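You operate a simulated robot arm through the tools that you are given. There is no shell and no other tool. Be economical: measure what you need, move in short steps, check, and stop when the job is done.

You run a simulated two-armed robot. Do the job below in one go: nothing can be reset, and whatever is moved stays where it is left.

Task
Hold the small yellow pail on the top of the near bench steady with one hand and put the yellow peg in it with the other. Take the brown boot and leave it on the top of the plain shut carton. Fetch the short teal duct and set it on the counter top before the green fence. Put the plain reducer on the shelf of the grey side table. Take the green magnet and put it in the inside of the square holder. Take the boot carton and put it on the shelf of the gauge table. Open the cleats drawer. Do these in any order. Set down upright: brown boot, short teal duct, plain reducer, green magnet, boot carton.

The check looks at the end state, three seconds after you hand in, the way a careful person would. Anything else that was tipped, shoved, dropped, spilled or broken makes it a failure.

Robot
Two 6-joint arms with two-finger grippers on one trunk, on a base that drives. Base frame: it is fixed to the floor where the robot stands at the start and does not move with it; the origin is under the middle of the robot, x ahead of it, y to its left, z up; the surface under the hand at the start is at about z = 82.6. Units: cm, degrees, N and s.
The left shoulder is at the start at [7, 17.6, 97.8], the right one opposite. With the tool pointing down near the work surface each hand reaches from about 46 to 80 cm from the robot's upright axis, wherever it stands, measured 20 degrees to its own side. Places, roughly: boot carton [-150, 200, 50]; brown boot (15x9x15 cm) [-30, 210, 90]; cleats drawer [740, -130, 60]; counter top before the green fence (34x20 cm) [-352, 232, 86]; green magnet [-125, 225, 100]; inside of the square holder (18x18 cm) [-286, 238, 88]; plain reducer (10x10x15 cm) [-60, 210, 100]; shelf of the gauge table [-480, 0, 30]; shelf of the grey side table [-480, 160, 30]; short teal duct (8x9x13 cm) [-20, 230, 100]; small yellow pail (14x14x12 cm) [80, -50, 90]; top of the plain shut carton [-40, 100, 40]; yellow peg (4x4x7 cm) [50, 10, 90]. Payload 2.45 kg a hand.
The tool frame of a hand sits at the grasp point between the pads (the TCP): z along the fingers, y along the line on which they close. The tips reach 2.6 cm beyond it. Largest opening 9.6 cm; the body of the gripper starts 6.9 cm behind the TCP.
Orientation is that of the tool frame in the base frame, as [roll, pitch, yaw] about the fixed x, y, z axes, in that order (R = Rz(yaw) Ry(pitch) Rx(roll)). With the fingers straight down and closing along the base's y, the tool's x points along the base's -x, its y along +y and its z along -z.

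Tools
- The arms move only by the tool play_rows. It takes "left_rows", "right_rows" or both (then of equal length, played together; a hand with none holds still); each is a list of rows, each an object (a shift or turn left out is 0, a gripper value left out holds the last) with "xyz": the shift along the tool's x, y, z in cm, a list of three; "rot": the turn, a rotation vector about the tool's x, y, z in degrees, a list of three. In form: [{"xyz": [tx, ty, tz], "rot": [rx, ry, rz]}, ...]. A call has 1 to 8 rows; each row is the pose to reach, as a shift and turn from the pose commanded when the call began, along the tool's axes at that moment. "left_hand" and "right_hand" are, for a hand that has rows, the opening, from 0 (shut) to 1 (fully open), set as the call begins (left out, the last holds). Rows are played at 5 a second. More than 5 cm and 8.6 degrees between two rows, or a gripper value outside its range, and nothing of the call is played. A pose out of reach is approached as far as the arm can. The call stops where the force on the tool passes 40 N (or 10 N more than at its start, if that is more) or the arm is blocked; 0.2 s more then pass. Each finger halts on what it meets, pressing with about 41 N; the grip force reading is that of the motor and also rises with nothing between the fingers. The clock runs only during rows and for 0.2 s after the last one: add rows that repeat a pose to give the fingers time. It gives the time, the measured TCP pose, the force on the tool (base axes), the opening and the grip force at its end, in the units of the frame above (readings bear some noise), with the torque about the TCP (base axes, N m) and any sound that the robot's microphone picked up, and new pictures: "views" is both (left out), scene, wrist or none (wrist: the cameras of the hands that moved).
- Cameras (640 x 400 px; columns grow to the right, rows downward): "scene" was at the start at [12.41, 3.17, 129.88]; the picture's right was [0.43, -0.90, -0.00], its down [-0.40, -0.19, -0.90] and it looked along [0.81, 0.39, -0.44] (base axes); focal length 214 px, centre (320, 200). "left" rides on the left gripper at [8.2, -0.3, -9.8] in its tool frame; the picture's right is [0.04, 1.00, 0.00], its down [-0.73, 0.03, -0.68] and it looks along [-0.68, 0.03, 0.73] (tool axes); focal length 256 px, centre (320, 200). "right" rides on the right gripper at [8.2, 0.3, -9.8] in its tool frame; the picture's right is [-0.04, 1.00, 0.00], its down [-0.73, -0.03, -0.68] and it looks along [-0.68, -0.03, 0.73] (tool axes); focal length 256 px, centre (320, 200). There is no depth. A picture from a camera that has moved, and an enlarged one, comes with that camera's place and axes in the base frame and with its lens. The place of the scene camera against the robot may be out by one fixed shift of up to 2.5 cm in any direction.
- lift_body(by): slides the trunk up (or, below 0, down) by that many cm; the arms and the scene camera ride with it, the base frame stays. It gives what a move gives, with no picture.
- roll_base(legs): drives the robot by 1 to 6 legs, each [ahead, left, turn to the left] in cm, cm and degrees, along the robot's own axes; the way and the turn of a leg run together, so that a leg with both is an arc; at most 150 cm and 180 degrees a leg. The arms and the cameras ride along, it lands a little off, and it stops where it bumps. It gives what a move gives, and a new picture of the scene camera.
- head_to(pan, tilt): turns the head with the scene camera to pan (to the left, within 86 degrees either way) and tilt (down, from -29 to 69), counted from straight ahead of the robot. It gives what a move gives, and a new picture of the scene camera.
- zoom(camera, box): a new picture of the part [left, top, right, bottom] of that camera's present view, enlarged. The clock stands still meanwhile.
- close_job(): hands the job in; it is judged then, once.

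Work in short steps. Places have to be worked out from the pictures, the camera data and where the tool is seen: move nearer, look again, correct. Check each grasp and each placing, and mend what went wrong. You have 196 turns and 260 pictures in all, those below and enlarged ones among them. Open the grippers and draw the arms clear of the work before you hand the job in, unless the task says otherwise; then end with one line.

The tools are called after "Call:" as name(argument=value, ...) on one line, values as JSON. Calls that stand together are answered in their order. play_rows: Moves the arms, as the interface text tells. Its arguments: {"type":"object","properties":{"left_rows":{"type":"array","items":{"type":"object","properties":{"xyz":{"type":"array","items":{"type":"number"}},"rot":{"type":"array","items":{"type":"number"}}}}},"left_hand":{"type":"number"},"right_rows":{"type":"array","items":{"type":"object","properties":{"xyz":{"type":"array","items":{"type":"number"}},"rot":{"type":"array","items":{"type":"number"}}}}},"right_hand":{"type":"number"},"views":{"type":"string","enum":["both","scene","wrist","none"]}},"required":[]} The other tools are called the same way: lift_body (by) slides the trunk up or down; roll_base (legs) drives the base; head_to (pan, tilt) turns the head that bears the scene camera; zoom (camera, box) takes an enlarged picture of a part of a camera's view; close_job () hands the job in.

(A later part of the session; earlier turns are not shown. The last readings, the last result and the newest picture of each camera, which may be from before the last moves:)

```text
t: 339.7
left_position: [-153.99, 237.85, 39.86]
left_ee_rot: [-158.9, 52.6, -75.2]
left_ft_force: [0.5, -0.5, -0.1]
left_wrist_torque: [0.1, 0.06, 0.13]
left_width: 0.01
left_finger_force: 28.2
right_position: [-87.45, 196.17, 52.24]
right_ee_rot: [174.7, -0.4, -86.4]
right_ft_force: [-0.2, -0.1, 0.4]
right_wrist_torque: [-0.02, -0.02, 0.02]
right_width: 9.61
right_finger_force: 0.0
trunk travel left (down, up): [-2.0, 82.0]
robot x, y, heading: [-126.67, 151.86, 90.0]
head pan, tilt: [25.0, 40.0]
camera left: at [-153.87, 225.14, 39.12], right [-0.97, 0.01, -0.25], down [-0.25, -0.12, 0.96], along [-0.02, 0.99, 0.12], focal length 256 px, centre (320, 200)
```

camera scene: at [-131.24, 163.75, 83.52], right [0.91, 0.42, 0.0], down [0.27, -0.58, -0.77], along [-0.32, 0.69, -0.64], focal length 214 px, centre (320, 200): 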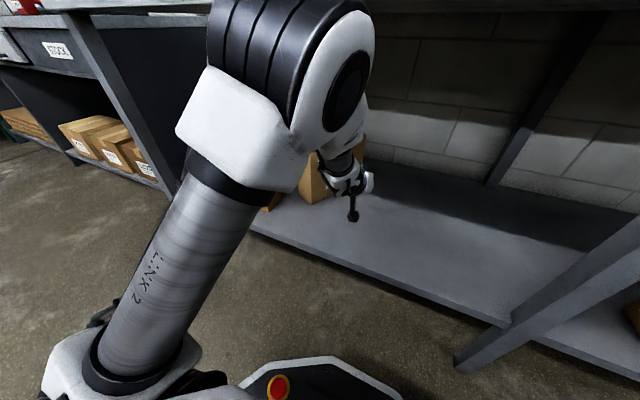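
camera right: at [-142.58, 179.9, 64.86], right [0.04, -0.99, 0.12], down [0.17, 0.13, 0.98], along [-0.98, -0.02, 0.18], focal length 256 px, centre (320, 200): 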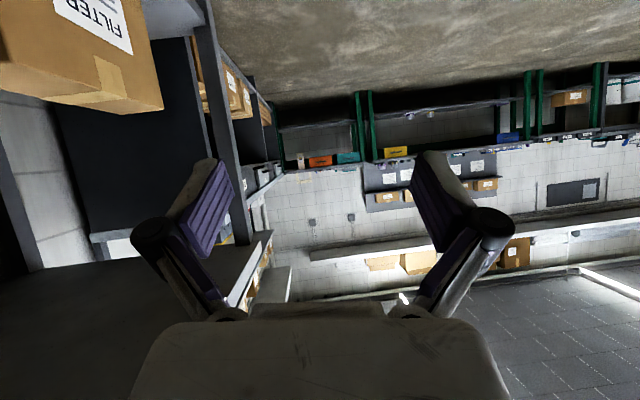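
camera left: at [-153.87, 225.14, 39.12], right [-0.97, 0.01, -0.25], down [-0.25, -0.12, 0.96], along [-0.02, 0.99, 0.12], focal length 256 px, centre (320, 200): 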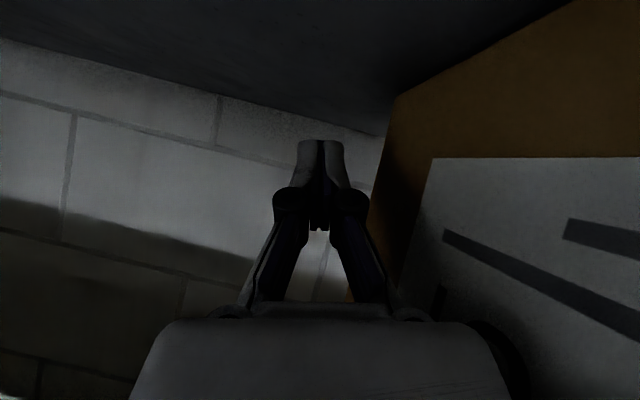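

The carton is now at ~80°. I retreat the hand back and up, then square its orientation and open it for a top view.

Call:
play_rows(left_rows=[{"xyz": [-0.5, -0.8, -4.5]}, {"xyz": [-1, -1.6, -9.1]}, {"xyz": [-1.5, -2.4, -13.7]}, {"xyz": [-2, -3.2, -18.3]}, {"xyz": [-2.5, -4, -22.9]}, {"xyz": [-3, -4.8, -27.4]}, {"xyz": [-3.4, -5.6, -31.9]}], views="none")

Call:
play_rows(left_rows=[{"xyz": [0, 4, 1.5], "rot": [-0.2, -1.3, 7.4]}, {"xyz": [0, 8, 3], "rot": [-0.4, -2.6, 14.8]}, {"xyz": [0, 10, 4], "rot": [-0.4, -2.6, 14.8]}, {"xyz": [0, 10, 4], "rot": [-0.4, -2.6, 14.8]}], left_hand=1, views="wrist")

```text
t: 341.3
left_position: [-154.0, 213.71, 61.89]
left_ee_rot: [-159.0, 52.6, -75.2]
left_ft_force: [0.6, 0.3, 0.0]
left_wrist_torque: [-0.03, 0.02, -0.01]
left_width: 0.03
left_finger_force: 28.1
right_position: [-87.26, 196.11, 52.3]
right_ee_rot: [174.7, -0.4, -86.4]
right_ft_force: [-0.3, 0.0, -0.1]
right_wrist_torque: [-0.01, 0.01, 0.02]
right_width: 9.57
right_finger_force: 0.1
trunk travel left (down, up): [-2.0, 82.0]
robot x, y, heading: [-126.84, 151.67, 90.0]
head pan, tilt: [25.0, 40.0]
```

```text
t: 342.3
left_position: [-163.22, 217.4, 57.41]
left_ee_rot: [-179.9, 58.0, -99.9]
left_ft_force: [0.0, -0.2, -0.5]
left_wrist_torque: [-0.01, -0.01, -0.01]
left_width: 9.61
left_finger_force: 0.1
right_position: [-87.34, 196.23, 52.08]
right_ee_rot: [174.7, -0.4, -86.4]
right_ft_force: [-0.1, -0.1, -0.1]
right_wrist_torque: [0.0, -0.04, -0.03]
right_width: 9.58
right_finger_force: 0.1
trunk travel left (down, up): [-2.0, 82.0]
robot x, y, heading: [-126.74, 151.89, 90.3]
head pan, tilt: [25.0, 40.0]
camera left: at [-165.08, 204.99, 55.7], right [-0.99, 0.15, -0.03], down [-0.06, -0.18, 0.98], along [0.14, 0.97, 0.19], focal length 256 px, centre (320, 200)
```

left: 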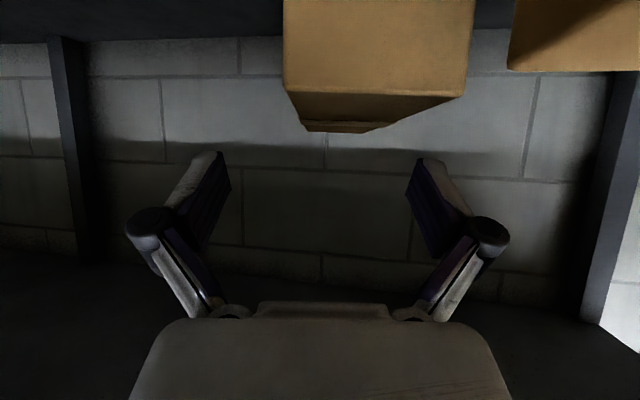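

The end face is centred at [-165.5, 217], top z≈53, azimuth ~82°. I move above its near end and then descend so the fingers straddle it.

Call:
play_rows(left_rows=[{"xyz": [-1.6, 1.2, 2]}, {"xyz": [-3.2, 2.4, 4]}, {"xyz": [-1, 2.4, 5.4]}, {"xyz": [1.3, 2.4, 6.9]}, {"xyz": [3.5, 2.4, 8.3]}, {"xyz": [3.5, 2.4, 8.3]}], views="both")

```text
t: 343.5
left_position: [-164.6, 223.15, 51.56]
left_ee_rot: [179.2, 59.7, -100.6]
left_ft_force: [-1.0, 0.5, 18.7]
left_wrist_torque: [-0.99, 0.21, -0.23]
left_width: 9.65
left_finger_force: 0.1
left hand out of reach, approached as far as the arm can: row 1
right_position: [-87.36, 196.14, 52.32]
right_ee_rot: [174.7, -0.3, -86.3]
right_ft_force: [-0.8, 0.7, -0.3]
right_wrist_torque: [-0.01, 0.0, 0.02]
right_width: 9.59
right_finger_force: 0.0
trunk travel left (down, up): [-2.0, 82.0]
robot x, y, heading: [-126.59, 151.8, 90.0]
head pan, tilt: [25.0, 40.0]
stopped in row 6 (left hand): the force on the tool passed its limit at 44 N (the readings are from after the stop); the commanded pose is now the measured one
camera scene: at [-131.14, 163.57, 83.59], right [0.91, 0.42, 0.0], down [0.27, -0.58, -0.77], along [-0.32, 0.7, -0.64], focal length 214 px, centre (320, 200)
camera left: at [-166.47, 210.75, 49.61], right [-0.99, 0.15, -0.03], down [-0.06, -0.21, 0.98], along [0.14, 0.97, 0.21], focal length 256 px, centre (320, 200)
```

scene: 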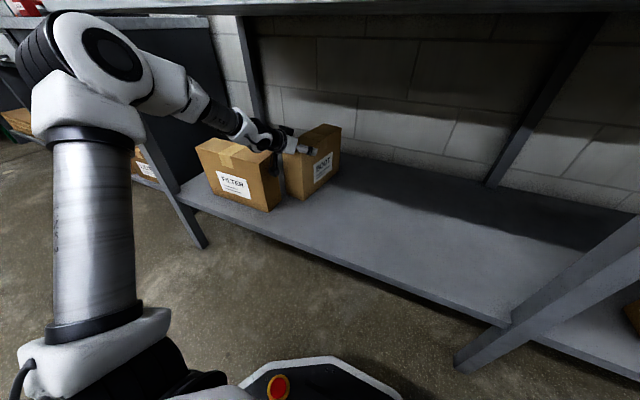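
left: 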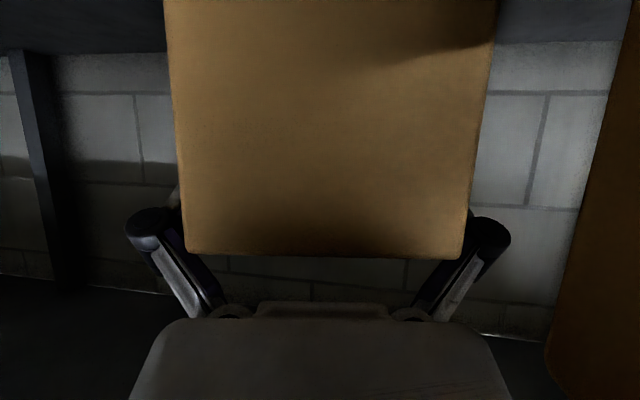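

The fingers straddle the end; the palm just touched the top. I ease up slightly and close.

Call:
play_rows(left_rows=[{"xyz": [-0.4, 0, -0.3]}, {"xyz": [-0.4, 0, -0.3]}], views="none")

Call:
play_rows(left_rows=[{"xyz": [0, 0, 0]}, {"xyz": [0, 0, 0]}, {"xyz": [0, 0, 0]}], left_hand=0, views="none")

Call:
play_rows(left_rows=[{"xyz": [-1.7, 0, -1]}, {"xyz": [-3.4, 0, -2.1]}, {"xyz": [-5.1, 0, -3.2]}, {"xyz": [-5.1, 0, -3.2]}], views="both")

```text
t: 344.1
left_position: [-164.66, 223.14, 51.65]
left_ee_rot: [179.6, 59.2, -100.3]
left_ft_force: [-0.3, 3.8, 8.4]
left_wrist_torque: [-0.37, 0.42, -0.11]
left_width: 9.62
left_finger_force: 0.0
right_position: [-87.43, 196.2, 52.23]
right_ee_rot: [174.8, -0.4, -86.4]
right_ft_force: [-0.1, -0.1, 0.7]
right_wrist_torque: [0.01, 0.01, -0.03]
right_width: 9.62
right_finger_force: 0.0
trunk travel left (down, up): [-2.0, 82.0]
robot x, y, heading: [-126.64, 152.06, 90.0]
head pan, tilt: [25.0, 40.0]
```

```text
t: 344.9
left_position: [-164.66, 222.92, 52.16]
left_ee_rot: [179.5, 59.5, -100.4]
left_ft_force: [-3.8, 0.4, 26.6]
left_wrist_torque: [-0.04, -0.57, 0.75]
left_width: 8.49
left_finger_force: 40.7
right_position: [-87.38, 195.98, 52.4]
right_ee_rot: [174.7, -0.3, -86.3]
right_ft_force: [0.9, -0.3, 1.0]
right_wrist_torque: [-0.01, 0.0, -0.03]
right_width: 9.61
right_finger_force: 0.0
trunk travel left (down, up): [-2.0, 82.0]
robot x, y, heading: [-126.43, 151.88, 90.2]
head pan, tilt: [25.0, 40.0]
```

```text
t: 345.9
left_position: [-164.67, 222.93, 57.45]
left_ee_rot: [179.8, 58.9, -100.2]
left_ft_force: [-0.1, 0.3, -4.5]
left_wrist_torque: [-0.4, 0.07, -0.01]
left_width: 8.46
left_finger_force: 41.0
right_position: [-87.25, 196.15, 52.2]
right_ee_rot: [174.7, -0.4, -86.4]
right_ft_force: [-0.6, 0.5, -0.1]
right_wrist_torque: [0.0, 0.0, 0.0]
right_width: 9.58
right_finger_force: 0.0
trunk travel left (down, up): [-2.0, 82.0]
robot x, y, heading: [-126.81, 152.12, 89.7]
head pan, tilt: [25.0, 40.0]
camera scene: at [-131.27, 163.79, 83.51], right [0.91, 0.42, 0.0], down [0.27, -0.58, -0.77], along [-0.32, 0.69, -0.64], focal length 214 px, centre (320, 200)
camera left: at [-166.52, 210.51, 55.55], right [-0.99, 0.15, -0.03], down [-0.06, -0.2, 0.98], along [0.14, 0.97, 0.2], focal length 256 px, centre (320, 200)
```

scene: 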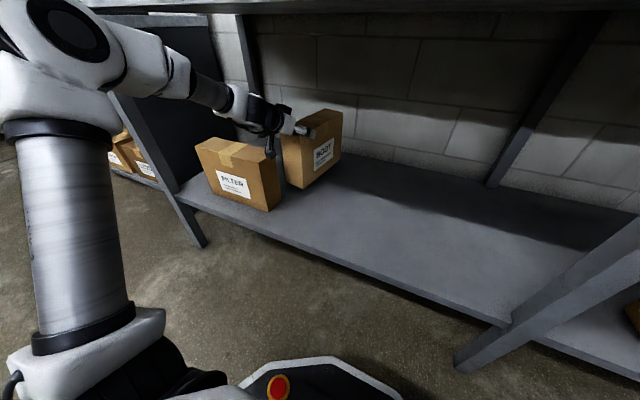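
left: 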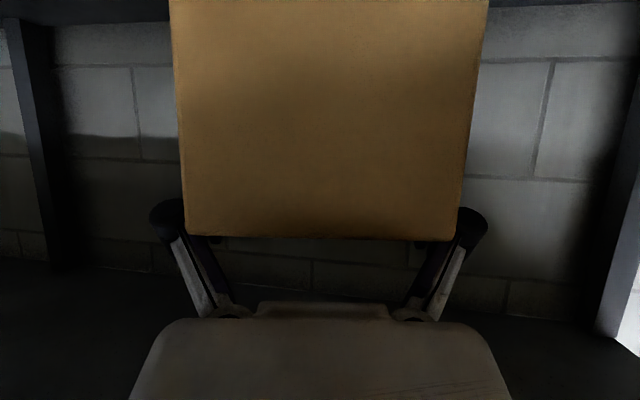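

The carton is lifted cleanly. I move it 7 cm to the right, away from the FILTER carton, then back the base out.

Call:
play_rows(left_rows=[{"xyz": [-0.8, -3.5, -0.3]}, {"xyz": [-1.6, -7, -0.6]}, {"xyz": [-1.6, -7, -0.6]}], views="none")

Call:
roll_base(legs=[[-26, 0, 0]])

```text
t: 346.7
left_position: [-157.75, 222.02, 59.28]
left_ee_rot: [179.6, 59.0, -100.2]
left_ft_force: [0.1, 0.6, -5.6]
left_wrist_torque: [-0.38, 0.08, 0.02]
left_width: 8.45
left_finger_force: 40.9
right_position: [-87.34, 196.27, 52.23]
right_ee_rot: [174.8, -0.4, -86.2]
right_ft_force: [0.6, 0.4, 0.2]
right_wrist_torque: [-0.02, 0.02, 0.0]
right_width: 9.64
right_finger_force: 0.2
trunk travel left (down, up): [-2.0, 82.0]
robot x, y, heading: [-126.71, 151.87, 90.0]
head pan, tilt: [25.0, 40.0]
```

```text
t: 348.6
left_position: [-157.81, 196.17, 59.37]
left_ee_rot: [179.7, 59.1, -100.2]
left_ft_force: [0.2, 0.3, -5.3]
left_wrist_torque: [-0.36, 0.05, 0.03]
left_width: 8.46
left_finger_force: 40.8
right_position: [-87.34, 170.31, 52.21]
right_ee_rot: [174.8, -0.4, -86.3]
right_ft_force: [-0.9, -0.1, -0.9]
right_wrist_torque: [-0.01, -0.02, 0.0]
right_width: 9.59
right_finger_force: 0.0
trunk travel left (down, up): [-2.0, 82.0]
robot x, y, heading: [-126.85, 125.85, 90.0]
head pan, tilt: [25.0, 40.0]
camera scene: at [-131.29, 137.85, 83.52], right [0.91, 0.42, 0.0], down [0.27, -0.58, -0.77], along [-0.32, 0.69, -0.64], focal length 214 px, centre (320, 200)
```

scene: 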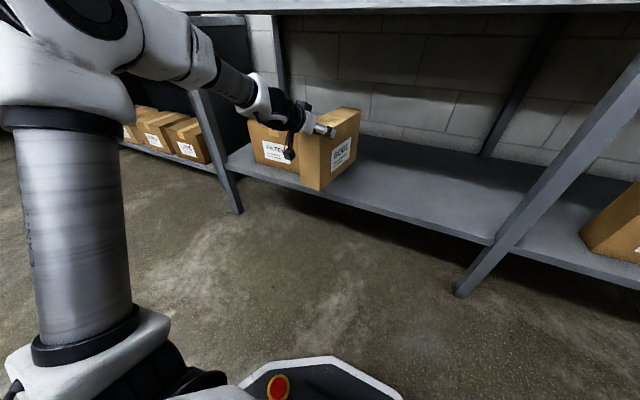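

I keep backing out diagonally, then raise the trunk.

Call:
roll_base(legs=[[-10, 14, 0], [-14, 0, 0]])

Call:
lift_body(by=40)

Call:
lift_body(by=23)

```text
t: 350.9
left_position: [-172.45, 174.83, 58.82]
left_ee_rot: [179.8, 58.9, -99.7]
left_ft_force: [-0.5, 1.1, -5.1]
left_wrist_torque: [-0.39, 0.05, 0.01]
left_width: 8.46
left_finger_force: 40.9
right_position: [-101.84, 149.57, 51.36]
right_ee_rot: [174.7, -1.6, -85.7]
right_ft_force: [0.9, 0.0, 0.6]
right_wrist_torque: [-0.03, -0.03, 0.02]
right_width: 9.6
right_finger_force: 0.2
trunk travel left (down, up): [-2.0, 82.0]
robot x, y, heading: [-140.67, 104.68, 90.7]
head pan, tilt: [25.0, 40.0]
stopped in leg 2: the robot was blocked; the commanded pose is now the measured one
camera scene: at [-145.37, 116.94, 83.44], right [0.9, 0.43, 0.0], down [0.28, -0.58, -0.76], along [-0.33, 0.69, -0.65], focal length 214 px, centre (320, 200)
```

scene: 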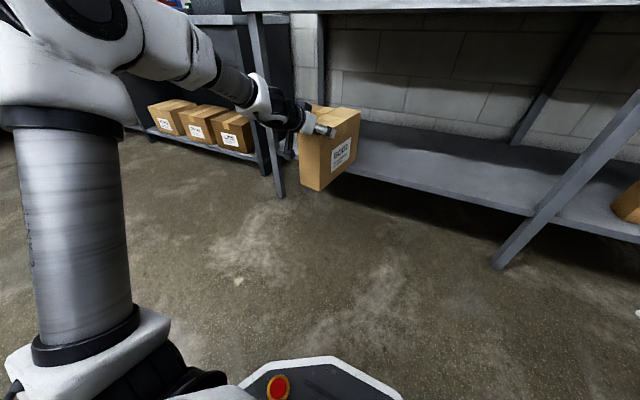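

```text
t: 354.8
left_position: [-172.3, 174.74, 99.28]
left_ee_rot: [179.7, 59.1, -99.9]
left_ft_force: [0.4, -0.3, -3.3]
left_wrist_torque: [-0.34, 0.08, 0.02]
left_width: 8.45
left_finger_force: 41.0
right_position: [-101.73, 149.33, 91.77]
right_ee_rot: [174.9, -1.3, -85.7]
right_ft_force: [-0.5, 0.1, 0.4]
right_wrist_torque: [0.02, -0.02, 0.02]
right_width: 9.61
right_finger_force: 0.1
trunk travel left (down, up): [-42.0, 42.0]
robot x, y, heading: [-140.6, 104.42, 90.4]
head pan, tilt: [25.0, 40.0]
```

```text
t: 357.2
left_position: [-172.27, 174.57, 122.31]
left_ee_rot: [179.8, 59.1, -99.9]
left_ft_force: [-0.2, -0.7, -5.0]
left_wrist_torque: [-0.38, 0.01, 0.01]
left_width: 8.46
left_finger_force: 40.6
right_position: [-101.78, 149.36, 114.79]
right_ee_rot: [174.9, -1.2, -85.8]
right_ft_force: [-0.5, -0.1, 0.1]
right_wrist_torque: [0.01, -0.03, 0.04]
right_width: 9.58
right_finger_force: 0.0
trunk travel left (down, up): [-65.0, 19.0]
robot x, y, heading: [-140.7, 104.91, 90.5]
head pan, tilt: [25.0, 40.0]
```

The carton is secure. I move west away from the obstacles, turn to face west and drive toward the gauge table.

Call:
roll_base(legs=[[2, 40, 0], [6, 0, 0], [0, 0, 90], [70, 0, 0]])

Call:
head_to(pan=20, tilt=15)

```text
t: 367.5
left_position: [-320.92, 80.5, 122.27]
left_ee_rot: [179.8, 59.2, -9.7]
left_ft_force: [-0.4, -0.2, -5.1]
left_wrist_torque: [-0.05, -0.37, -0.03]
left_width: 8.46
left_finger_force: 40.7
right_position: [-295.41, 151.05, 114.77]
right_ee_rot: [175.0, -1.2, 4.1]
right_ft_force: [-0.9, -0.3, -1.2]
right_wrist_torque: [0.0, -0.02, 0.02]
right_width: 9.61
right_finger_force: 0.0
trunk travel left (down, up): [-65.0, 19.0]
robot x, y, heading: [-251.21, 111.76, -179.9]
head pan, tilt: [25.0, 40.0]
camera scene: at [-264.6, 107.56, 146.52], right [-0.43, 0.9, 0.0], down [0.58, 0.28, -0.77], along [-0.69, -0.33, -0.64], focal length 214 px, centre (320, 200)
```

scene: 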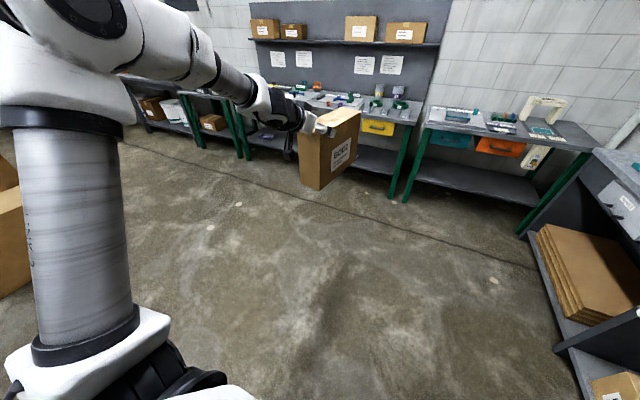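

```text
t: 368.4
left_position: [-321.0, 80.57, 122.27]
left_ee_rot: [179.8, 59.0, -9.8]
left_ft_force: [-0.1, -0.1, -5.1]
left_wrist_torque: [0.0, -0.38, -0.01]
left_width: 8.45
left_finger_force: 41.0
right_position: [-295.58, 151.14, 114.58]
right_ee_rot: [174.9, -1.2, 4.1]
right_ft_force: [0.7, -0.5, -0.4]
right_wrist_torque: [0.01, -0.03, 0.01]
right_width: 9.59
right_finger_force: 0.0
trunk travel left (down, up): [-65.0, 19.0]
robot x, y, heading: [-250.56, 112.19, -179.6]
head pan, tilt: [20.0, 15.0]
camera scene: at [-265.71, 107.94, 150.46], right [-0.35, 0.94, 0.0], down [0.24, 0.09, -0.97], along [-0.91, -0.34, -0.26], focal length 214 px, centre (320, 200)
```

scene: 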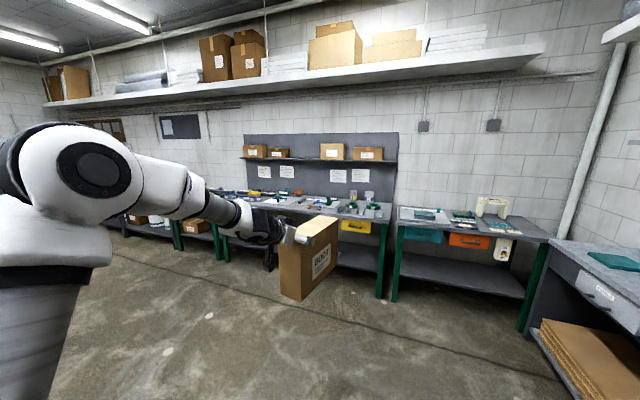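

The gauge table is the one with the back panel, y≈−99…103, front x≈−457. I drive so the carton ends up before its free shelf part, and look.

Call:
roll_base(legs=[[100, 50, 0]])

Call:
head_to(pan=15, tilt=40)

```text
t: 374.1
left_position: [-420.37, 30.45, 122.37]
left_ee_rot: [179.7, 59.1, -10.2]
left_ft_force: [0.4, -1.1, -4.8]
left_wrist_torque: [-0.03, -0.36, 0.01]
left_width: 8.45
left_finger_force: 40.9
right_position: [-394.63, 100.79, 114.78]
right_ee_rot: [174.9, -1.3, 3.7]
right_ft_force: [-0.8, 0.6, -0.5]
right_wrist_torque: [0.0, -0.02, -0.01]
right_width: 9.6
right_finger_force: 0.0
trunk travel left (down, up): [-65.0, 19.0]
robot x, y, heading: [-350.23, 61.71, -180.1]
head pan, tilt: [20.0, 15.0]
camera scene: at [-364.88, 57.56, 150.47], right [-0.34, 0.94, 0.0], down [0.24, 0.09, -0.97], along [-0.91, -0.33, -0.26], focal length 214 px, centre (320, 200)
```

scene: 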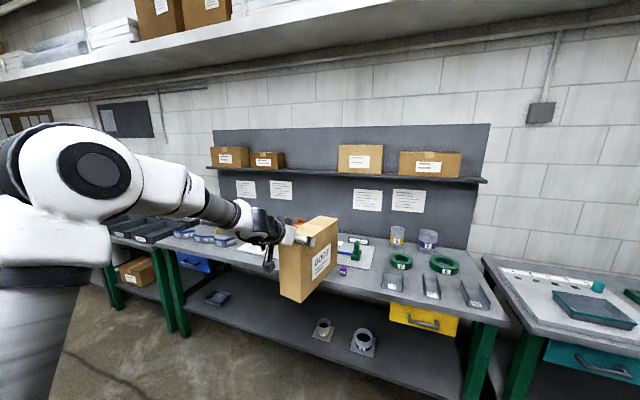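

```text
t: 375.0
left_position: [-420.36, 30.46, 122.2]
left_ee_rot: [179.8, 59.1, -10.2]
left_ft_force: [0.0, 0.7, -4.5]
left_wrist_torque: [-0.08, -0.38, -0.02]
left_width: 8.46
left_finger_force: 40.7
right_position: [-394.49, 100.91, 114.75]
right_ee_rot: [174.9, -1.1, 3.8]
right_ft_force: [0.5, -0.6, 0.8]
right_wrist_torque: [0.01, 0.02, -0.01]
right_width: 9.58
right_finger_force: 0.0
trunk travel left (down, up): [-65.0, 19.0]
robot x, y, heading: [-349.92, 61.49, -180.0]
head pan, tilt: [15.0, 40.0]
camera scene: at [-364.34, 58.54, 146.52], right [-0.26, 0.97, 0.0], down [0.62, 0.17, -0.77], along [-0.74, -0.2, -0.64], focal length 214 px, centre (320, 200)
```

scene: 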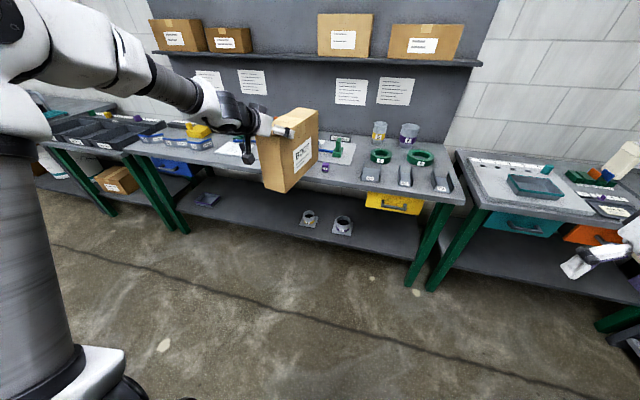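

Free shelf space is around y≈−12 (small items at y≈19 and beyond −70). I shift left 45 cm and lower the trunk in front of the table.

Call:
roll_base(legs=[[0, 45, 0]])

Call:
lift_body(by=-40)

Call:
lift_body(by=-22)

Call:
head_to(pan=20, tilt=30)

```text
t: 377.7
left_position: [-420.8, -13.61, 122.31]
left_ee_rot: [179.7, 59.0, -10.7]
left_ft_force: [-0.3, 0.4, -5.0]
left_wrist_torque: [-0.07, -0.38, 0.0]
left_width: 8.46
left_finger_force: 41.0
right_position: [-394.42, 56.57, 114.59]
right_ee_rot: [174.8, -1.2, 3.3]
right_ft_force: [-0.7, 0.3, 0.0]
right_wrist_torque: [-0.03, 0.02, -0.01]
right_width: 9.6
right_finger_force: 0.1
trunk travel left (down, up): [-65.0, 19.0]
robot x, y, heading: [-350.1, 16.86, 179.7]
head pan, tilt: [15.0, 40.0]
camera scene: at [-364.55, 14.0, 146.51], right [-0.25, 0.97, 0.0], down [0.62, 0.16, -0.77], along [-0.74, -0.19, -0.64], focal length 214 px, centre (320, 200)
```

scene: 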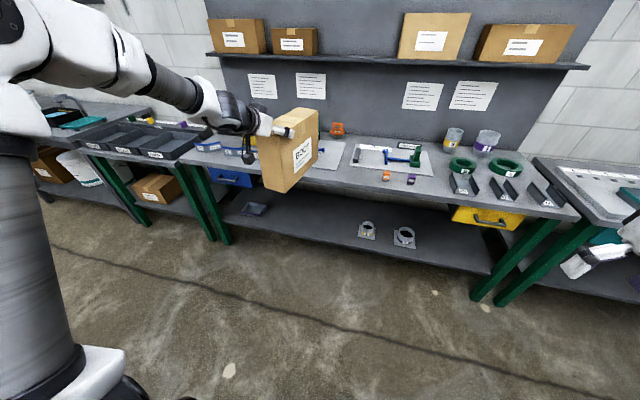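

```text
t: 381.5
left_position: [-420.73, -13.61, 82.32]
left_ee_rot: [179.6, 59.1, -10.7]
left_ft_force: [0.1, -0.1, -4.5]
left_wrist_torque: [-0.07, -0.41, 0.03]
left_width: 8.45
left_finger_force: 41.0
right_position: [-394.32, 56.53, 74.77]
right_ee_rot: [174.9, -1.2, 3.3]
right_ft_force: [-0.5, 0.8, 0.0]
right_wrist_torque: [0.0, 0.02, 0.02]
right_width: 9.57
right_finger_force: 0.0
trunk travel left (down, up): [-25.0, 59.0]
robot x, y, heading: [-350.03, 17.13, 179.6]
head pan, tilt: [15.0, 40.0]
```

```text
t: 383.8
left_position: [-420.73, -13.56, 60.34]
left_ee_rot: [179.6, 59.1, -10.6]
left_ft_force: [-0.1, 0.3, -5.2]
left_wrist_torque: [-0.1, -0.38, 0.0]
left_width: 8.45
left_finger_force: 41.0
right_position: [-394.26, 56.56, 52.72]
right_ee_rot: [174.9, -1.1, 3.2]
right_ft_force: [-0.5, -0.4, -0.9]
right_wrist_torque: [0.04, 0.02, 0.02]
right_width: 9.6
right_finger_force: 0.0
trunk travel left (down, up): [-3.0, 81.0]
robot x, y, heading: [-350.15, 16.88, 179.5]
head pan, tilt: [15.0, 40.0]
```

```text
t: 384.6
left_position: [-420.75, -13.65, 60.25]
left_ee_rot: [179.8, 59.1, -10.7]
left_ft_force: [-0.1, -0.4, -5.2]
left_wrist_torque: [-0.05, -0.37, -0.02]
left_width: 8.46
left_finger_force: 40.9
right_position: [-394.29, 56.59, 52.82]
right_ee_rot: [174.9, -1.1, 3.3]
right_ft_force: [1.3, 1.0, 0.3]
right_wrist_torque: [0.01, 0.0, 0.03]
right_width: 9.6
right_finger_force: 0.1
trunk travel left (down, up): [-3.0, 81.0]
robot x, y, heading: [-350.17, 16.68, 179.6]
head pan, tilt: [20.0, 30.0]
camera scene: at [-364.79, 13.05, 86.04], right [-0.33, 0.94, 0.0], down [0.47, 0.17, -0.87], along [-0.82, -0.29, -0.5], focal length 214 px, centre (320, 200)
```

scene: 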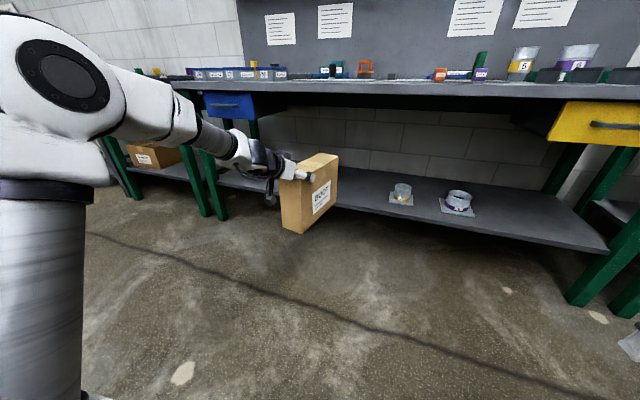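

The shelf is at z≈30 with its front edge at x≈−462. The carton's bottom is at ≈40, so I drive ahead 53 cm to bring it over the shelf.

Call:
roll_base(legs=[[53, 0, 0.4]])

Call:
zoom(camera="left", box=[0, 0, 640, 400])

```text
t: 387.6
left_position: [-473.27, -13.44, 60.27]
left_ee_rot: [179.7, 59.1, -10.5]
left_ft_force: [0.3, 0.4, -4.6]
left_wrist_torque: [-0.04, -0.4, 0.03]
left_width: 8.47
left_finger_force: 41.5
right_position: [-447.05, 56.71, 52.76]
right_ee_rot: [174.9, -1.3, 3.5]
right_ft_force: [-0.2, -0.3, 0.0]
right_wrist_torque: [-0.05, -0.01, 0.0]
right_width: 9.61
right_finger_force: 0.0
trunk travel left (down, up): [-3.0, 81.0]
robot x, y, heading: [-402.96, 17.2, 179.7]
head pan, tilt: [20.0, 30.0]
camera scene: at [-417.38, 13.37, 86.05], right [-0.34, 0.94, 0.0], down [0.47, 0.17, -0.87], along [-0.81, -0.29, -0.5], focal length 214 px, centre (320, 200)
```

scene: 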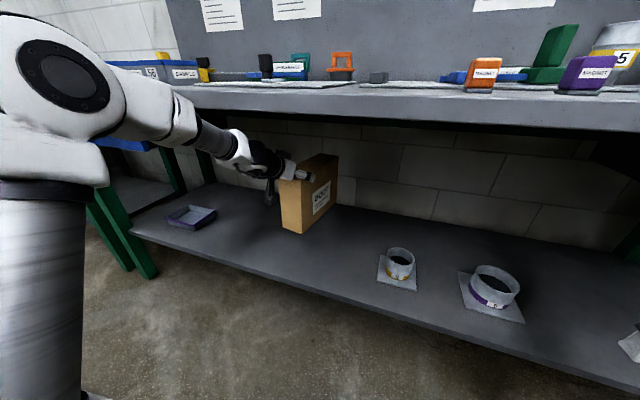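

```text
1.00 times, centred on (320, 200) of left (not enlarged: the box is as wide or as high as the picture)
camera zoom: at [-460.74, -15.34, 58.36], right [-0.16, -0.99, -0.03], down [0.2, -0.06, 0.98], along [-0.97, 0.15, 0.2], focal length 256 px, centre (320, 200)
```

zoom: 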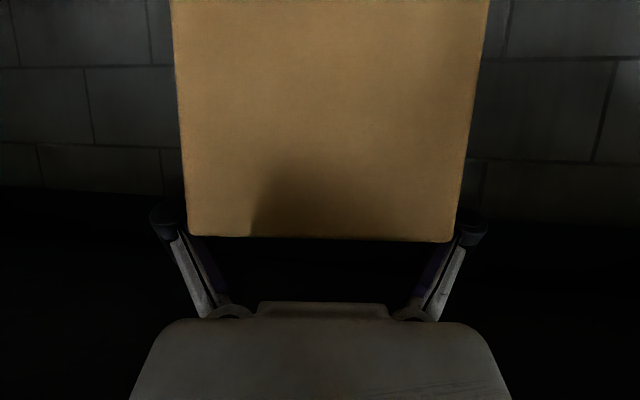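

The carton is over the shelf. I lower it with the arm by about 9 cm.

Call:
play_rows(left_rows=[{"xyz": [2.1, 0, 1.3]}, {"xyz": [4.3, 0, 2.6]}, {"xyz": [6.4, 0, 3.9]}, {"xyz": [7.3, 0, 4.4]}, {"xyz": [7.7, 0, 4.6]}, {"xyz": [8, 0, 4.8]}], views="scene")

```text
t: 389.0
left_position: [-473.27, -13.46, 50.8]
left_ee_rot: [179.8, 58.9, -10.5]
left_ft_force: [0.7, -0.2, -4.1]
left_wrist_torque: [-0.06, -0.4, -0.01]
left_width: 8.48
left_finger_force: 41.0
right_position: [-446.99, 56.92, 52.76]
right_ee_rot: [174.9, -1.2, 3.5]
right_ft_force: [-0.8, -0.3, -0.1]
right_wrist_torque: [0.0, 0.03, 0.01]
right_width: 9.63
right_finger_force: 0.1
trunk travel left (down, up): [-3.0, 81.0]
robot x, y, heading: [-402.74, 17.54, 179.5]
head pan, tilt: [20.0, 30.0]
camera scene: at [-417.38, 13.37, 86.05], right [-0.34, 0.94, 0.0], down [0.47, 0.17, -0.87], along [-0.81, -0.29, -0.5], focal length 214 px, centre (320, 200)
```

scene: 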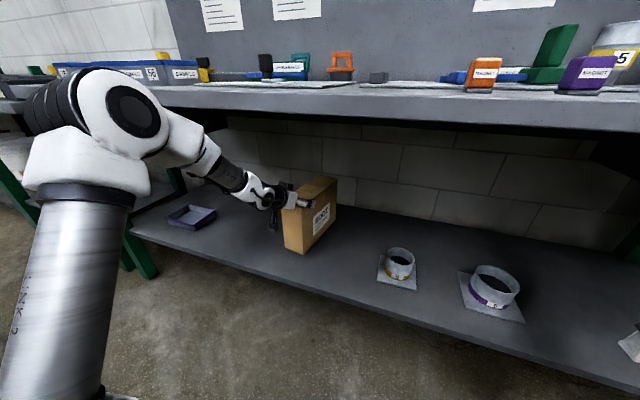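

Call:
play_rows(left_rows=[{"xyz": [0.4, 0, 0.2]}, {"xyz": [0.8, 0, 0.5]}, {"xyz": [1.1, 0, 0.7]}, {"xyz": [1.5, 0, 0.9]}, {"xyz": [1.9, 0, 1.1]}, {"xyz": [2.3, 0, 1.4]}], views="none")

```text
t: 390.4
left_position: [-473.52, -13.44, 49.01]
left_ee_rot: [-179.7, 59.4, -10.4]
left_ft_force: [10.1, -4.1, 25.0]
left_wrist_torque: [0.09, -0.41, -0.2]
left_width: 8.47
left_finger_force: 41.1
left hand out of reach, approached as far as the arm can: row 6
right_position: [-446.88, 56.73, 52.91]
right_ee_rot: [174.7, -0.8, 3.5]
right_ft_force: [-0.3, 0.2, 0.5]
right_wrist_torque: [-0.02, -0.03, -0.01]
right_width: 9.58
right_finger_force: 0.1
trunk travel left (down, up): [-3.0, 81.0]
robot x, y, heading: [-402.97, 17.26, 179.6]
head pan, tilt: [20.0, 30.0]
```

Contact with the shelf. I ease off, open and lift the hand straight up.

Call:
play_rows(left_rows=[{"xyz": [-0.4, 0, -0.2]}, {"xyz": [-0.4, 0, -0.2]}], views="none")

Call:
play_rows(left_rows=[{"xyz": [0, 0, 0]}, {"xyz": [0, 0, 0]}, {"xyz": [-1.7, 0, -1]}, {"xyz": [-3.8, 0, -2.3]}, {"xyz": [-6, 0, -3.6]}, {"xyz": [-8, 0, -4.8]}], left_hand=1, views="both")

```text
t: 391.0
left_position: [-473.58, -13.5, 49.04]
left_ee_rot: [179.9, 59.0, -10.5]
left_ft_force: [6.8, -4.3, 12.3]
left_wrist_torque: [0.31, 0.68, 0.24]
left_width: 8.47
left_finger_force: 41.1
right_position: [-446.9, 56.84, 52.95]
right_ee_rot: [174.9, -1.0, 3.5]
right_ft_force: [-0.8, 0.0, 0.3]
right_wrist_torque: [-0.02, 0.0, 0.02]
right_width: 9.59
right_finger_force: 0.0
trunk travel left (down, up): [-3.0, 81.0]
robot x, y, heading: [-402.93, 17.19, 179.6]
head pan, tilt: [20.0, 30.0]
```

```text
t: 392.4
left_position: [-473.56, -13.45, 58.13]
left_ee_rot: [179.7, 59.0, -10.5]
left_ft_force: [0.2, 0.4, -0.4]
left_wrist_torque: [-0.02, -0.02, -0.01]
left_width: 9.62
left_finger_force: 0.0
right_position: [-446.99, 56.79, 52.74]
right_ee_rot: [174.8, -1.2, 3.5]
right_ft_force: [-0.2, 0.0, -0.1]
right_wrist_torque: [-0.01, -0.01, 0.02]
right_width: 9.59
right_finger_force: 0.0
trunk travel left (down, up): [-3.0, 81.0]
robot x, y, heading: [-402.71, 17.17, 179.7]
head pan, tilt: [20.0, 30.0]
camera scene: at [-417.33, 13.39, 86.06], right [-0.34, 0.94, 0.0], down [0.47, 0.17, -0.87], along [-0.82, -0.29, -0.5], focal length 214 px, centre (320, 200)
camera left: at [-460.99, -15.3, 56.22], right [-0.16, -0.99, -0.03], down [0.2, -0.06, 0.98], along [-0.97, 0.15, 0.2], focal length 256 px, centre (320, 200)
```

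scene: 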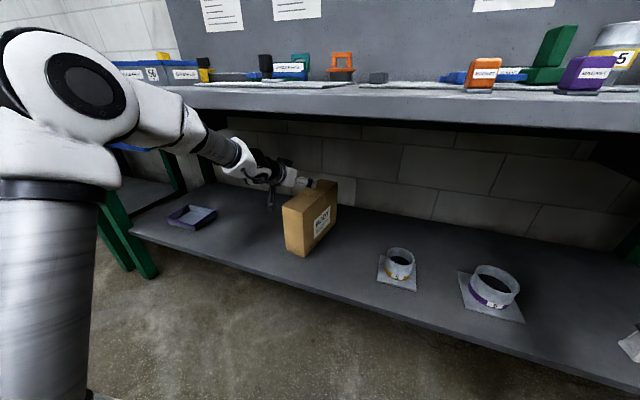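
left: 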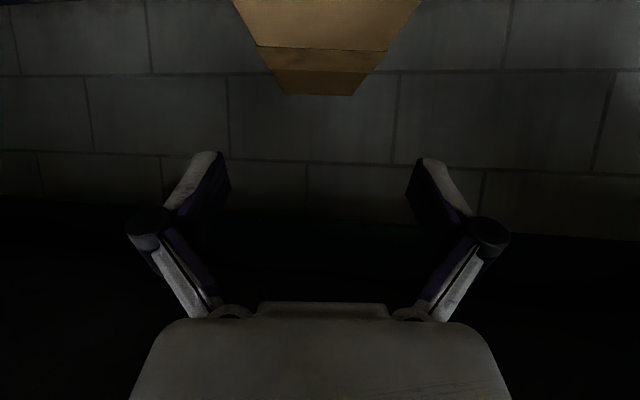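

The carton stands upright on the gauge table's shelf. I back out, un-tilt and retract the left hand, and raise the trunk.

Call:
roll_base(legs=[[-55, 0, 0]])

Call:
play_rows(left_rows=[{"xyz": [1.3, -1.4, -2.1], "rot": [0, 7.4, 0]}, {"xyz": [2.6, -2.8, -4.3], "rot": [0, 14.8, 0]}, {"xyz": [3.9, -4.1, -6.4], "rot": [0, 22.2, 0]}, {"xyz": [5.2, -5.5, -8.5], "rot": [0, 29.6, 0]}, {"xyz": [6.5, -6.9, -10.7], "rot": [0, 37, 0]}, {"xyz": [7.7, -8.3, -12.8], "rot": [0, 44.4, 0]}, {"xyz": [9, -9.6, -15], "rot": [0, 51.8, 0]}, {"xyz": [10.3, -11, -17.1], "rot": [0, 59, 0]}], views="none")

Call:
lift_body(by=40)

Call:
lift_body(by=22)

```text
t: 395.6
left_position: [-418.34, -13.63, 58.17]
left_ee_rot: [179.8, 59.1, -10.6]
left_ft_force: [0.0, -0.2, 0.7]
left_wrist_torque: [0.0, -0.01, 0.01]
left_width: 9.59
left_finger_force: 0.0
right_position: [-391.79, 56.56, 52.74]
right_ee_rot: [175.0, -1.2, 3.5]
right_ft_force: [0.0, -0.5, -0.2]
right_wrist_torque: [0.0, -0.02, 0.0]
right_width: 9.64
right_finger_force: 0.1
trunk travel left (down, up): [-3.0, 81.0]
robot x, y, heading: [-347.81, 16.78, 179.7]
head pan, tilt: [20.0, 30.0]
camera scene: at [-362.11, 13.08, 86.06], right [-0.34, 0.94, 0.0], down [0.47, 0.17, -0.87], along [-0.82, -0.29, -0.5], focal length 214 px, centre (320, 200)
```

scene: 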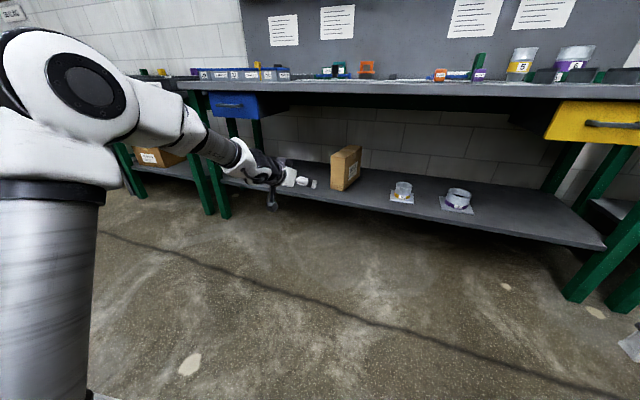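

```text
t: 397.4
left_position: [-396.68, -6.43, 58.07]
left_ee_rot: [179.8, -0.1, -10.2]
left_ft_force: [0.0, -0.9, 0.1]
left_wrist_torque: [0.02, 0.02, -0.02]
left_width: 9.61
left_finger_force: 0.0
left hand out of reach, approached as far as the arm can: row 1, 2
right_position: [-391.69, 56.46, 52.69]
right_ee_rot: [174.9, -1.2, 3.5]
right_ft_force: [-0.1, 0.8, 0.7]
right_wrist_torque: [-0.03, 0.03, 0.02]
right_width: 9.6
right_finger_force: 0.0
trunk travel left (down, up): [-3.0, 81.0]
robot x, y, heading: [-347.7, 16.98, 179.7]
head pan, tilt: [20.0, 30.0]
```

```text
t: 401.2
left_position: [-396.8, -6.5, 97.98]
left_ee_rot: [179.7, 0.0, -10.4]
left_ft_force: [0.2, -0.1, -0.6]
left_wrist_torque: [-0.01, -0.03, 0.03]
left_width: 9.61
left_finger_force: 0.0
right_position: [-391.72, 56.52, 92.75]
right_ee_rot: [174.9, -1.2, 3.5]
right_ft_force: [-0.3, -0.3, 0.4]
right_wrist_torque: [-0.02, -0.02, 0.03]
right_width: 9.6
right_finger_force: 0.0
trunk travel left (down, up): [-43.0, 41.0]
robot x, y, heading: [-347.92, 17.22, 179.7]
head pan, tilt: [20.0, 30.0]
```

```text
t: 403.6
left_position: [-396.66, -6.55, 120.08]
left_ee_rot: [179.9, 0.2, -10.3]
left_ft_force: [-0.1, -0.2, -0.7]
left_wrist_torque: [0.03, 0.03, 0.04]
left_width: 9.62
left_finger_force: 0.0
right_position: [-391.78, 56.45, 114.8]
right_ee_rot: [175.0, -1.2, 3.5]
right_ft_force: [-0.5, 0.8, 0.1]
right_wrist_torque: [0.0, -0.02, -0.02]
right_width: 9.59
right_finger_force: 0.0
trunk travel left (down, up): [-65.0, 19.0]
robot x, y, heading: [-347.6, 17.16, 179.8]
head pan, tilt: [20.0, 30.0]
```

Carton is on the shelf. I turn east and drive back toward the reducer's table.

Call:
roll_base(legs=[[0, 0, 180], [108, 66, 0], [108, 66, 0], [80, 0, 0]])

```text
t: 427.2
left_position: [-5.29, 179.6, 120.08]
left_ee_rot: [179.8, 0.2, 171.5]
left_ft_force: [0.0, -0.3, -0.1]
left_wrist_torque: [0.02, 0.02, -0.03]
left_width: 9.58
left_finger_force: 0.1
right_position: [-8.24, 116.42, 114.79]
right_ee_rot: [175.0, -1.2, -174.7]
right_ft_force: [0.3, 0.8, -0.7]
right_wrist_torque: [0.02, -0.01, 0.04]
right_width: 9.58
right_finger_force: 0.0
trunk travel left (down, up): [-65.0, 19.0]
robot x, y, heading: [-53.46, 154.76, 1.5]
head pan, tilt: [20.0, 30.0]
camera scene: at [-41.05, 157.18, 148.06], right [0.37, -0.93, 0.0], down [-0.47, -0.18, -0.87], along [0.81, 0.32, -0.5], focal length 214 px, centre (320, 200)
```

scene: 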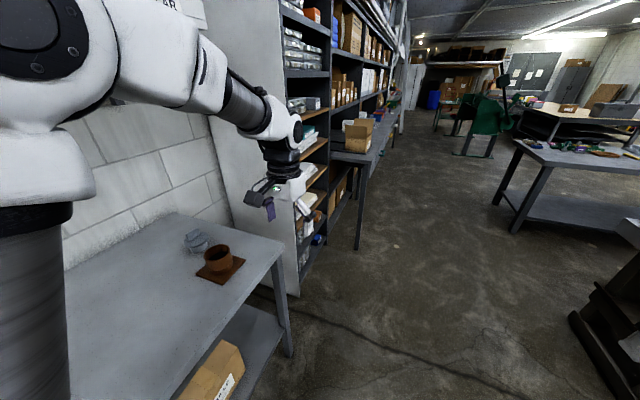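

I advance 18 cm and turn to face the table.

Call:
roll_base(legs=[[18, 0, 0], [0, 0, 88]])

Call:
head_to(pan=25, tilt=40)

```text
t: 432.5
left_position: [-58.81, 204.16, 120.1]
left_ee_rot: [179.7, 0.1, -100.4]
left_ft_force: [0.6, 0.8, 0.2]
left_wrist_torque: [-0.03, 0.05, 0.0]
left_width: 9.61
left_finger_force: 0.0
right_position: [4.14, 199.22, 114.69]
right_ee_rot: [175.0, -1.3, -86.6]
right_ft_force: [0.5, -0.4, -0.2]
right_wrist_torque: [0.0, 0.0, -0.02]
right_width: 9.6
right_finger_force: 0.1
trunk travel left (down, up): [-65.0, 19.0]
robot x, y, heading: [-35.57, 154.8, 89.5]
head pan, tilt: [20.0, 30.0]
camera scene: at [-39.37, 167.77, 148.06], right [0.94, 0.34, 0.0], down [0.17, -0.47, -0.87], along [-0.29, 0.82, -0.5], focal length 214 px, centre (320, 200)
```

scene: 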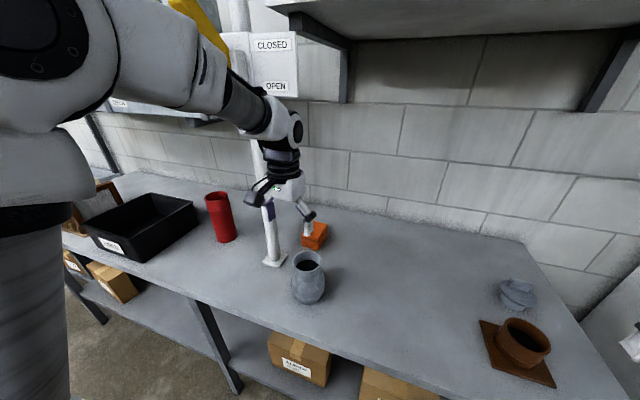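

```text
t: 433.2
left_position: [-58.8, 203.97, 120.01]
left_ee_rot: [179.8, 0.1, -100.5]
left_ft_force: [0.0, 0.1, -0.1]
left_wrist_torque: [-0.02, 0.02, -0.01]
left_width: 9.58
left_finger_force: 0.1
right_position: [4.13, 199.03, 114.71]
right_ee_rot: [175.0, -1.2, -86.6]
right_ft_force: [-0.5, 0.7, 0.0]
right_wrist_torque: [0.0, 0.03, 0.02]
right_width: 9.61
right_finger_force: 0.1
trunk travel left (down, up): [-65.0, 19.0]
robot x, y, heading: [-35.18, 155.18, 89.7]
head pan, tilt: [25.0, 40.0]
camera scene: at [-39.89, 166.98, 146.53], right [0.91, 0.42, 0.0], down [0.27, -0.58, -0.77], along [-0.32, 0.7, -0.64], focal length 214 px, centre (320, 200)
```

scene: 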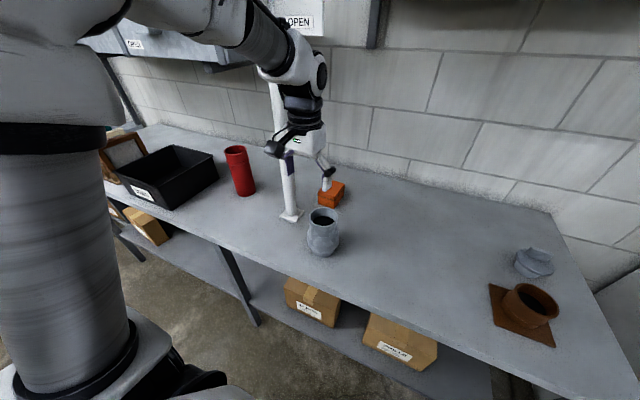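

The left hand is nearly over the reducer; I check its wrist view.

Call:
zoom(camera="left", box=[0, 0, 640, 400])

Call:
zoom(camera="scene", box=[240, 150, 400, 270])

```text
1.00 times, centred on (320, 200) of left (not enlarged: the box is as wide or as high as the picture)
camera zoom: at [-59.9, 196.08, 129.91], right [-0.99, 0.14, 0.0], down [0.1, 0.73, 0.68], along [0.09, 0.67, -0.73], focal length 256 px, centre (320, 200)
```

zoom: 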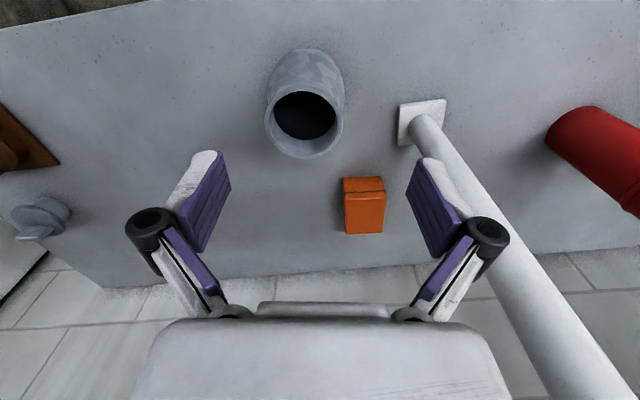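

```text
3.33 times, centred on (320, 210) of scene
camera zoom: at [-39.89, 166.98, 146.53], right [0.91, 0.42, 0.0], down [0.27, -0.58, -0.77], along [-0.32, 0.7, -0.64], focal length 715 px, centre (320, 167)
```

zoom: 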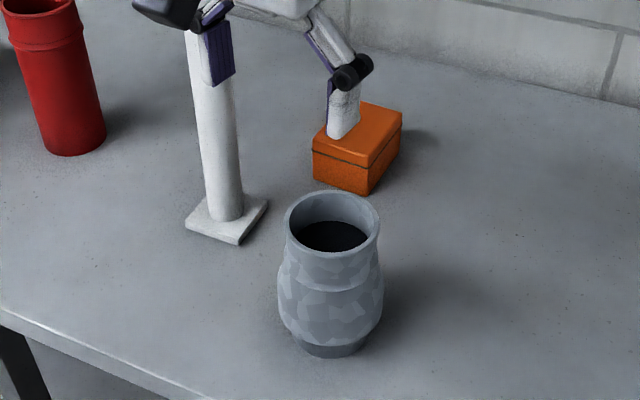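

The reducer's collar (≈8.5 cm) is centred at [-56.5, 207.9], top z≈103. I back up a bit, lower the trunk, then tilt the left hand to a pre-grasp.

Call:
roll_base(legs=[[-11, 0, 0]])

Call:
lift_body(by=-8)

Call:
play_rows(left_rows=[{"xyz": [-1.3, 0, 0.8], "rot": [0, -7.2, 0]}, {"xyz": [-2.6, 0.1, 1.6], "rot": [0, -14.4, 0]}, {"xyz": [-3.9, 0.1, 2.4], "rot": [0, -21.6, 0]}, {"xyz": [-5.2, 0.2, 3.2], "rot": [0, -28.8, 0]}, {"xyz": [-6.5, 0.3, 4.2], "rot": [0, -36, 0]}, {"xyz": [-7.8, 0.4, 5.1], "rot": [0, -43.2, 0]}, {"xyz": [-9, 0.4, 5.9], "rot": [0, -50, 0]}, {"xyz": [-9, 0.4, 5.9], "rot": [0, -50, 0]}], views="both")

```text
t: 434.4
left_position: [-58.92, 193.2, 120.07]
left_ee_rot: [179.8, 0.1, -100.3]
left_ft_force: [-0.1, 0.3, 0.1]
left_wrist_torque: [0.04, -0.02, -0.01]
left_width: 9.62
left_finger_force: 0.0
right_position: [4.05, 188.29, 114.74]
right_ee_rot: [175.0, -1.1, -86.7]
right_ft_force: [0.9, -0.3, -0.3]
right_wrist_torque: [-0.01, 0.01, 0.02]
right_width: 9.58
right_finger_force: 0.1
trunk travel left (down, up): [-65.0, 19.0]
robot x, y, heading: [-35.57, 143.71, 89.7]
head pan, tilt: [25.0, 40.0]
camera scene: at [-39.97, 156.11, 146.52], right [0.91, 0.42, 0.0], down [0.27, -0.58, -0.77], along [-0.32, 0.7, -0.64], focal length 214 px, centre (320, 200)
```

scene: 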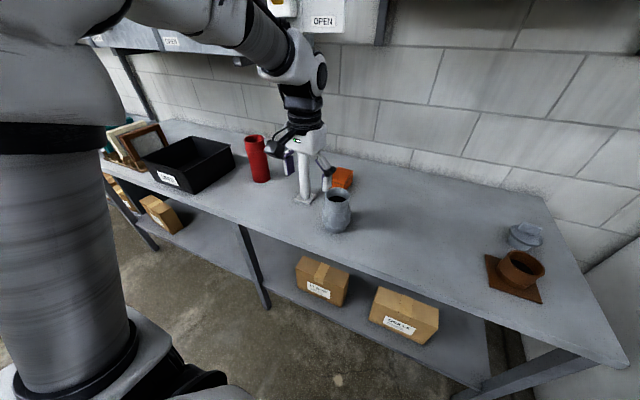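

```text
t: 435.6
left_position: [-59.04, 193.07, 112.06]
left_ee_rot: [179.8, 0.1, -100.3]
left_ft_force: [-0.4, -0.2, 0.6]
left_wrist_torque: [0.05, -0.05, 0.0]
left_width: 9.63
left_finger_force: 0.0
right_position: [4.08, 188.25, 106.73]
right_ee_rot: [174.9, -1.0, -86.4]
right_ft_force: [0.8, 0.1, -0.5]
right_wrist_torque: [-0.02, 0.01, 0.0]
right_width: 9.59
right_finger_force: 0.1
trunk travel left (down, up): [-57.0, 27.0]
robot x, y, heading: [-35.43, 144.07, 89.6]
head pan, tilt: [25.0, 40.0]
```

```text
t: 437.4
left_position: [-57.71, 202.11, 106.0]
left_ee_rot: [179.4, 49.9, -101.4]
left_ft_force: [-1.8, 0.6, -1.2]
left_wrist_torque: [-0.05, -0.1, -0.04]
left_width: 9.59
left_finger_force: 0.0
left hand out of reach, approached as far as the arm can: row 6, 7
right_position: [4.11, 188.19, 106.71]
right_ee_rot: [174.8, -1.1, -86.4]
right_ft_force: [0.3, -0.3, 0.1]
right_wrist_torque: [-0.03, 0.0, 0.03]
right_width: 9.61
right_finger_force: 0.1
trunk travel left (down, up): [-57.0, 27.0]
robot x, y, heading: [-35.76, 143.94, 89.6]
head pan, tilt: [25.0, 40.0]
camera scene: at [-40.01, 156.16, 138.51], right [0.91, 0.42, 0.0], down [0.27, -0.59, -0.77], along [-0.32, 0.7, -0.64], focal length 214 px, centre (320, 200)
camera left: at [-59.78, 189.61, 106.16], right [-0.99, 0.16, -0.02], down [-0.03, -0.04, 1.0], along [0.16, 0.99, 0.05], focal length 256 px, centre (320, 200)
```

scene: 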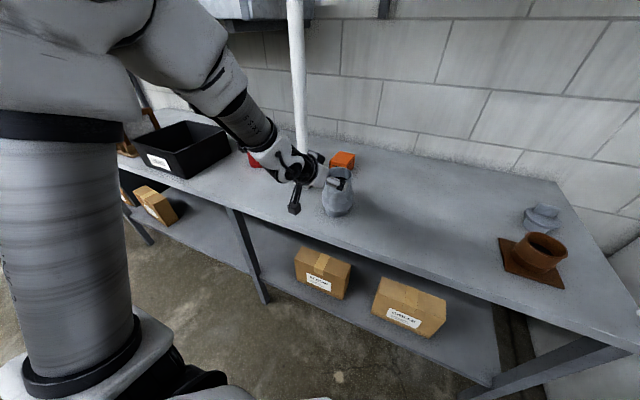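
left: 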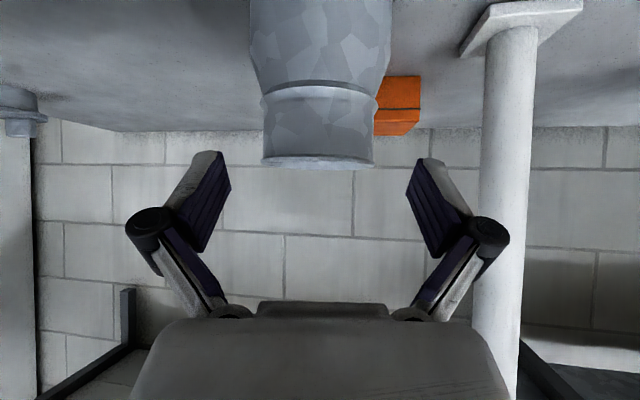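

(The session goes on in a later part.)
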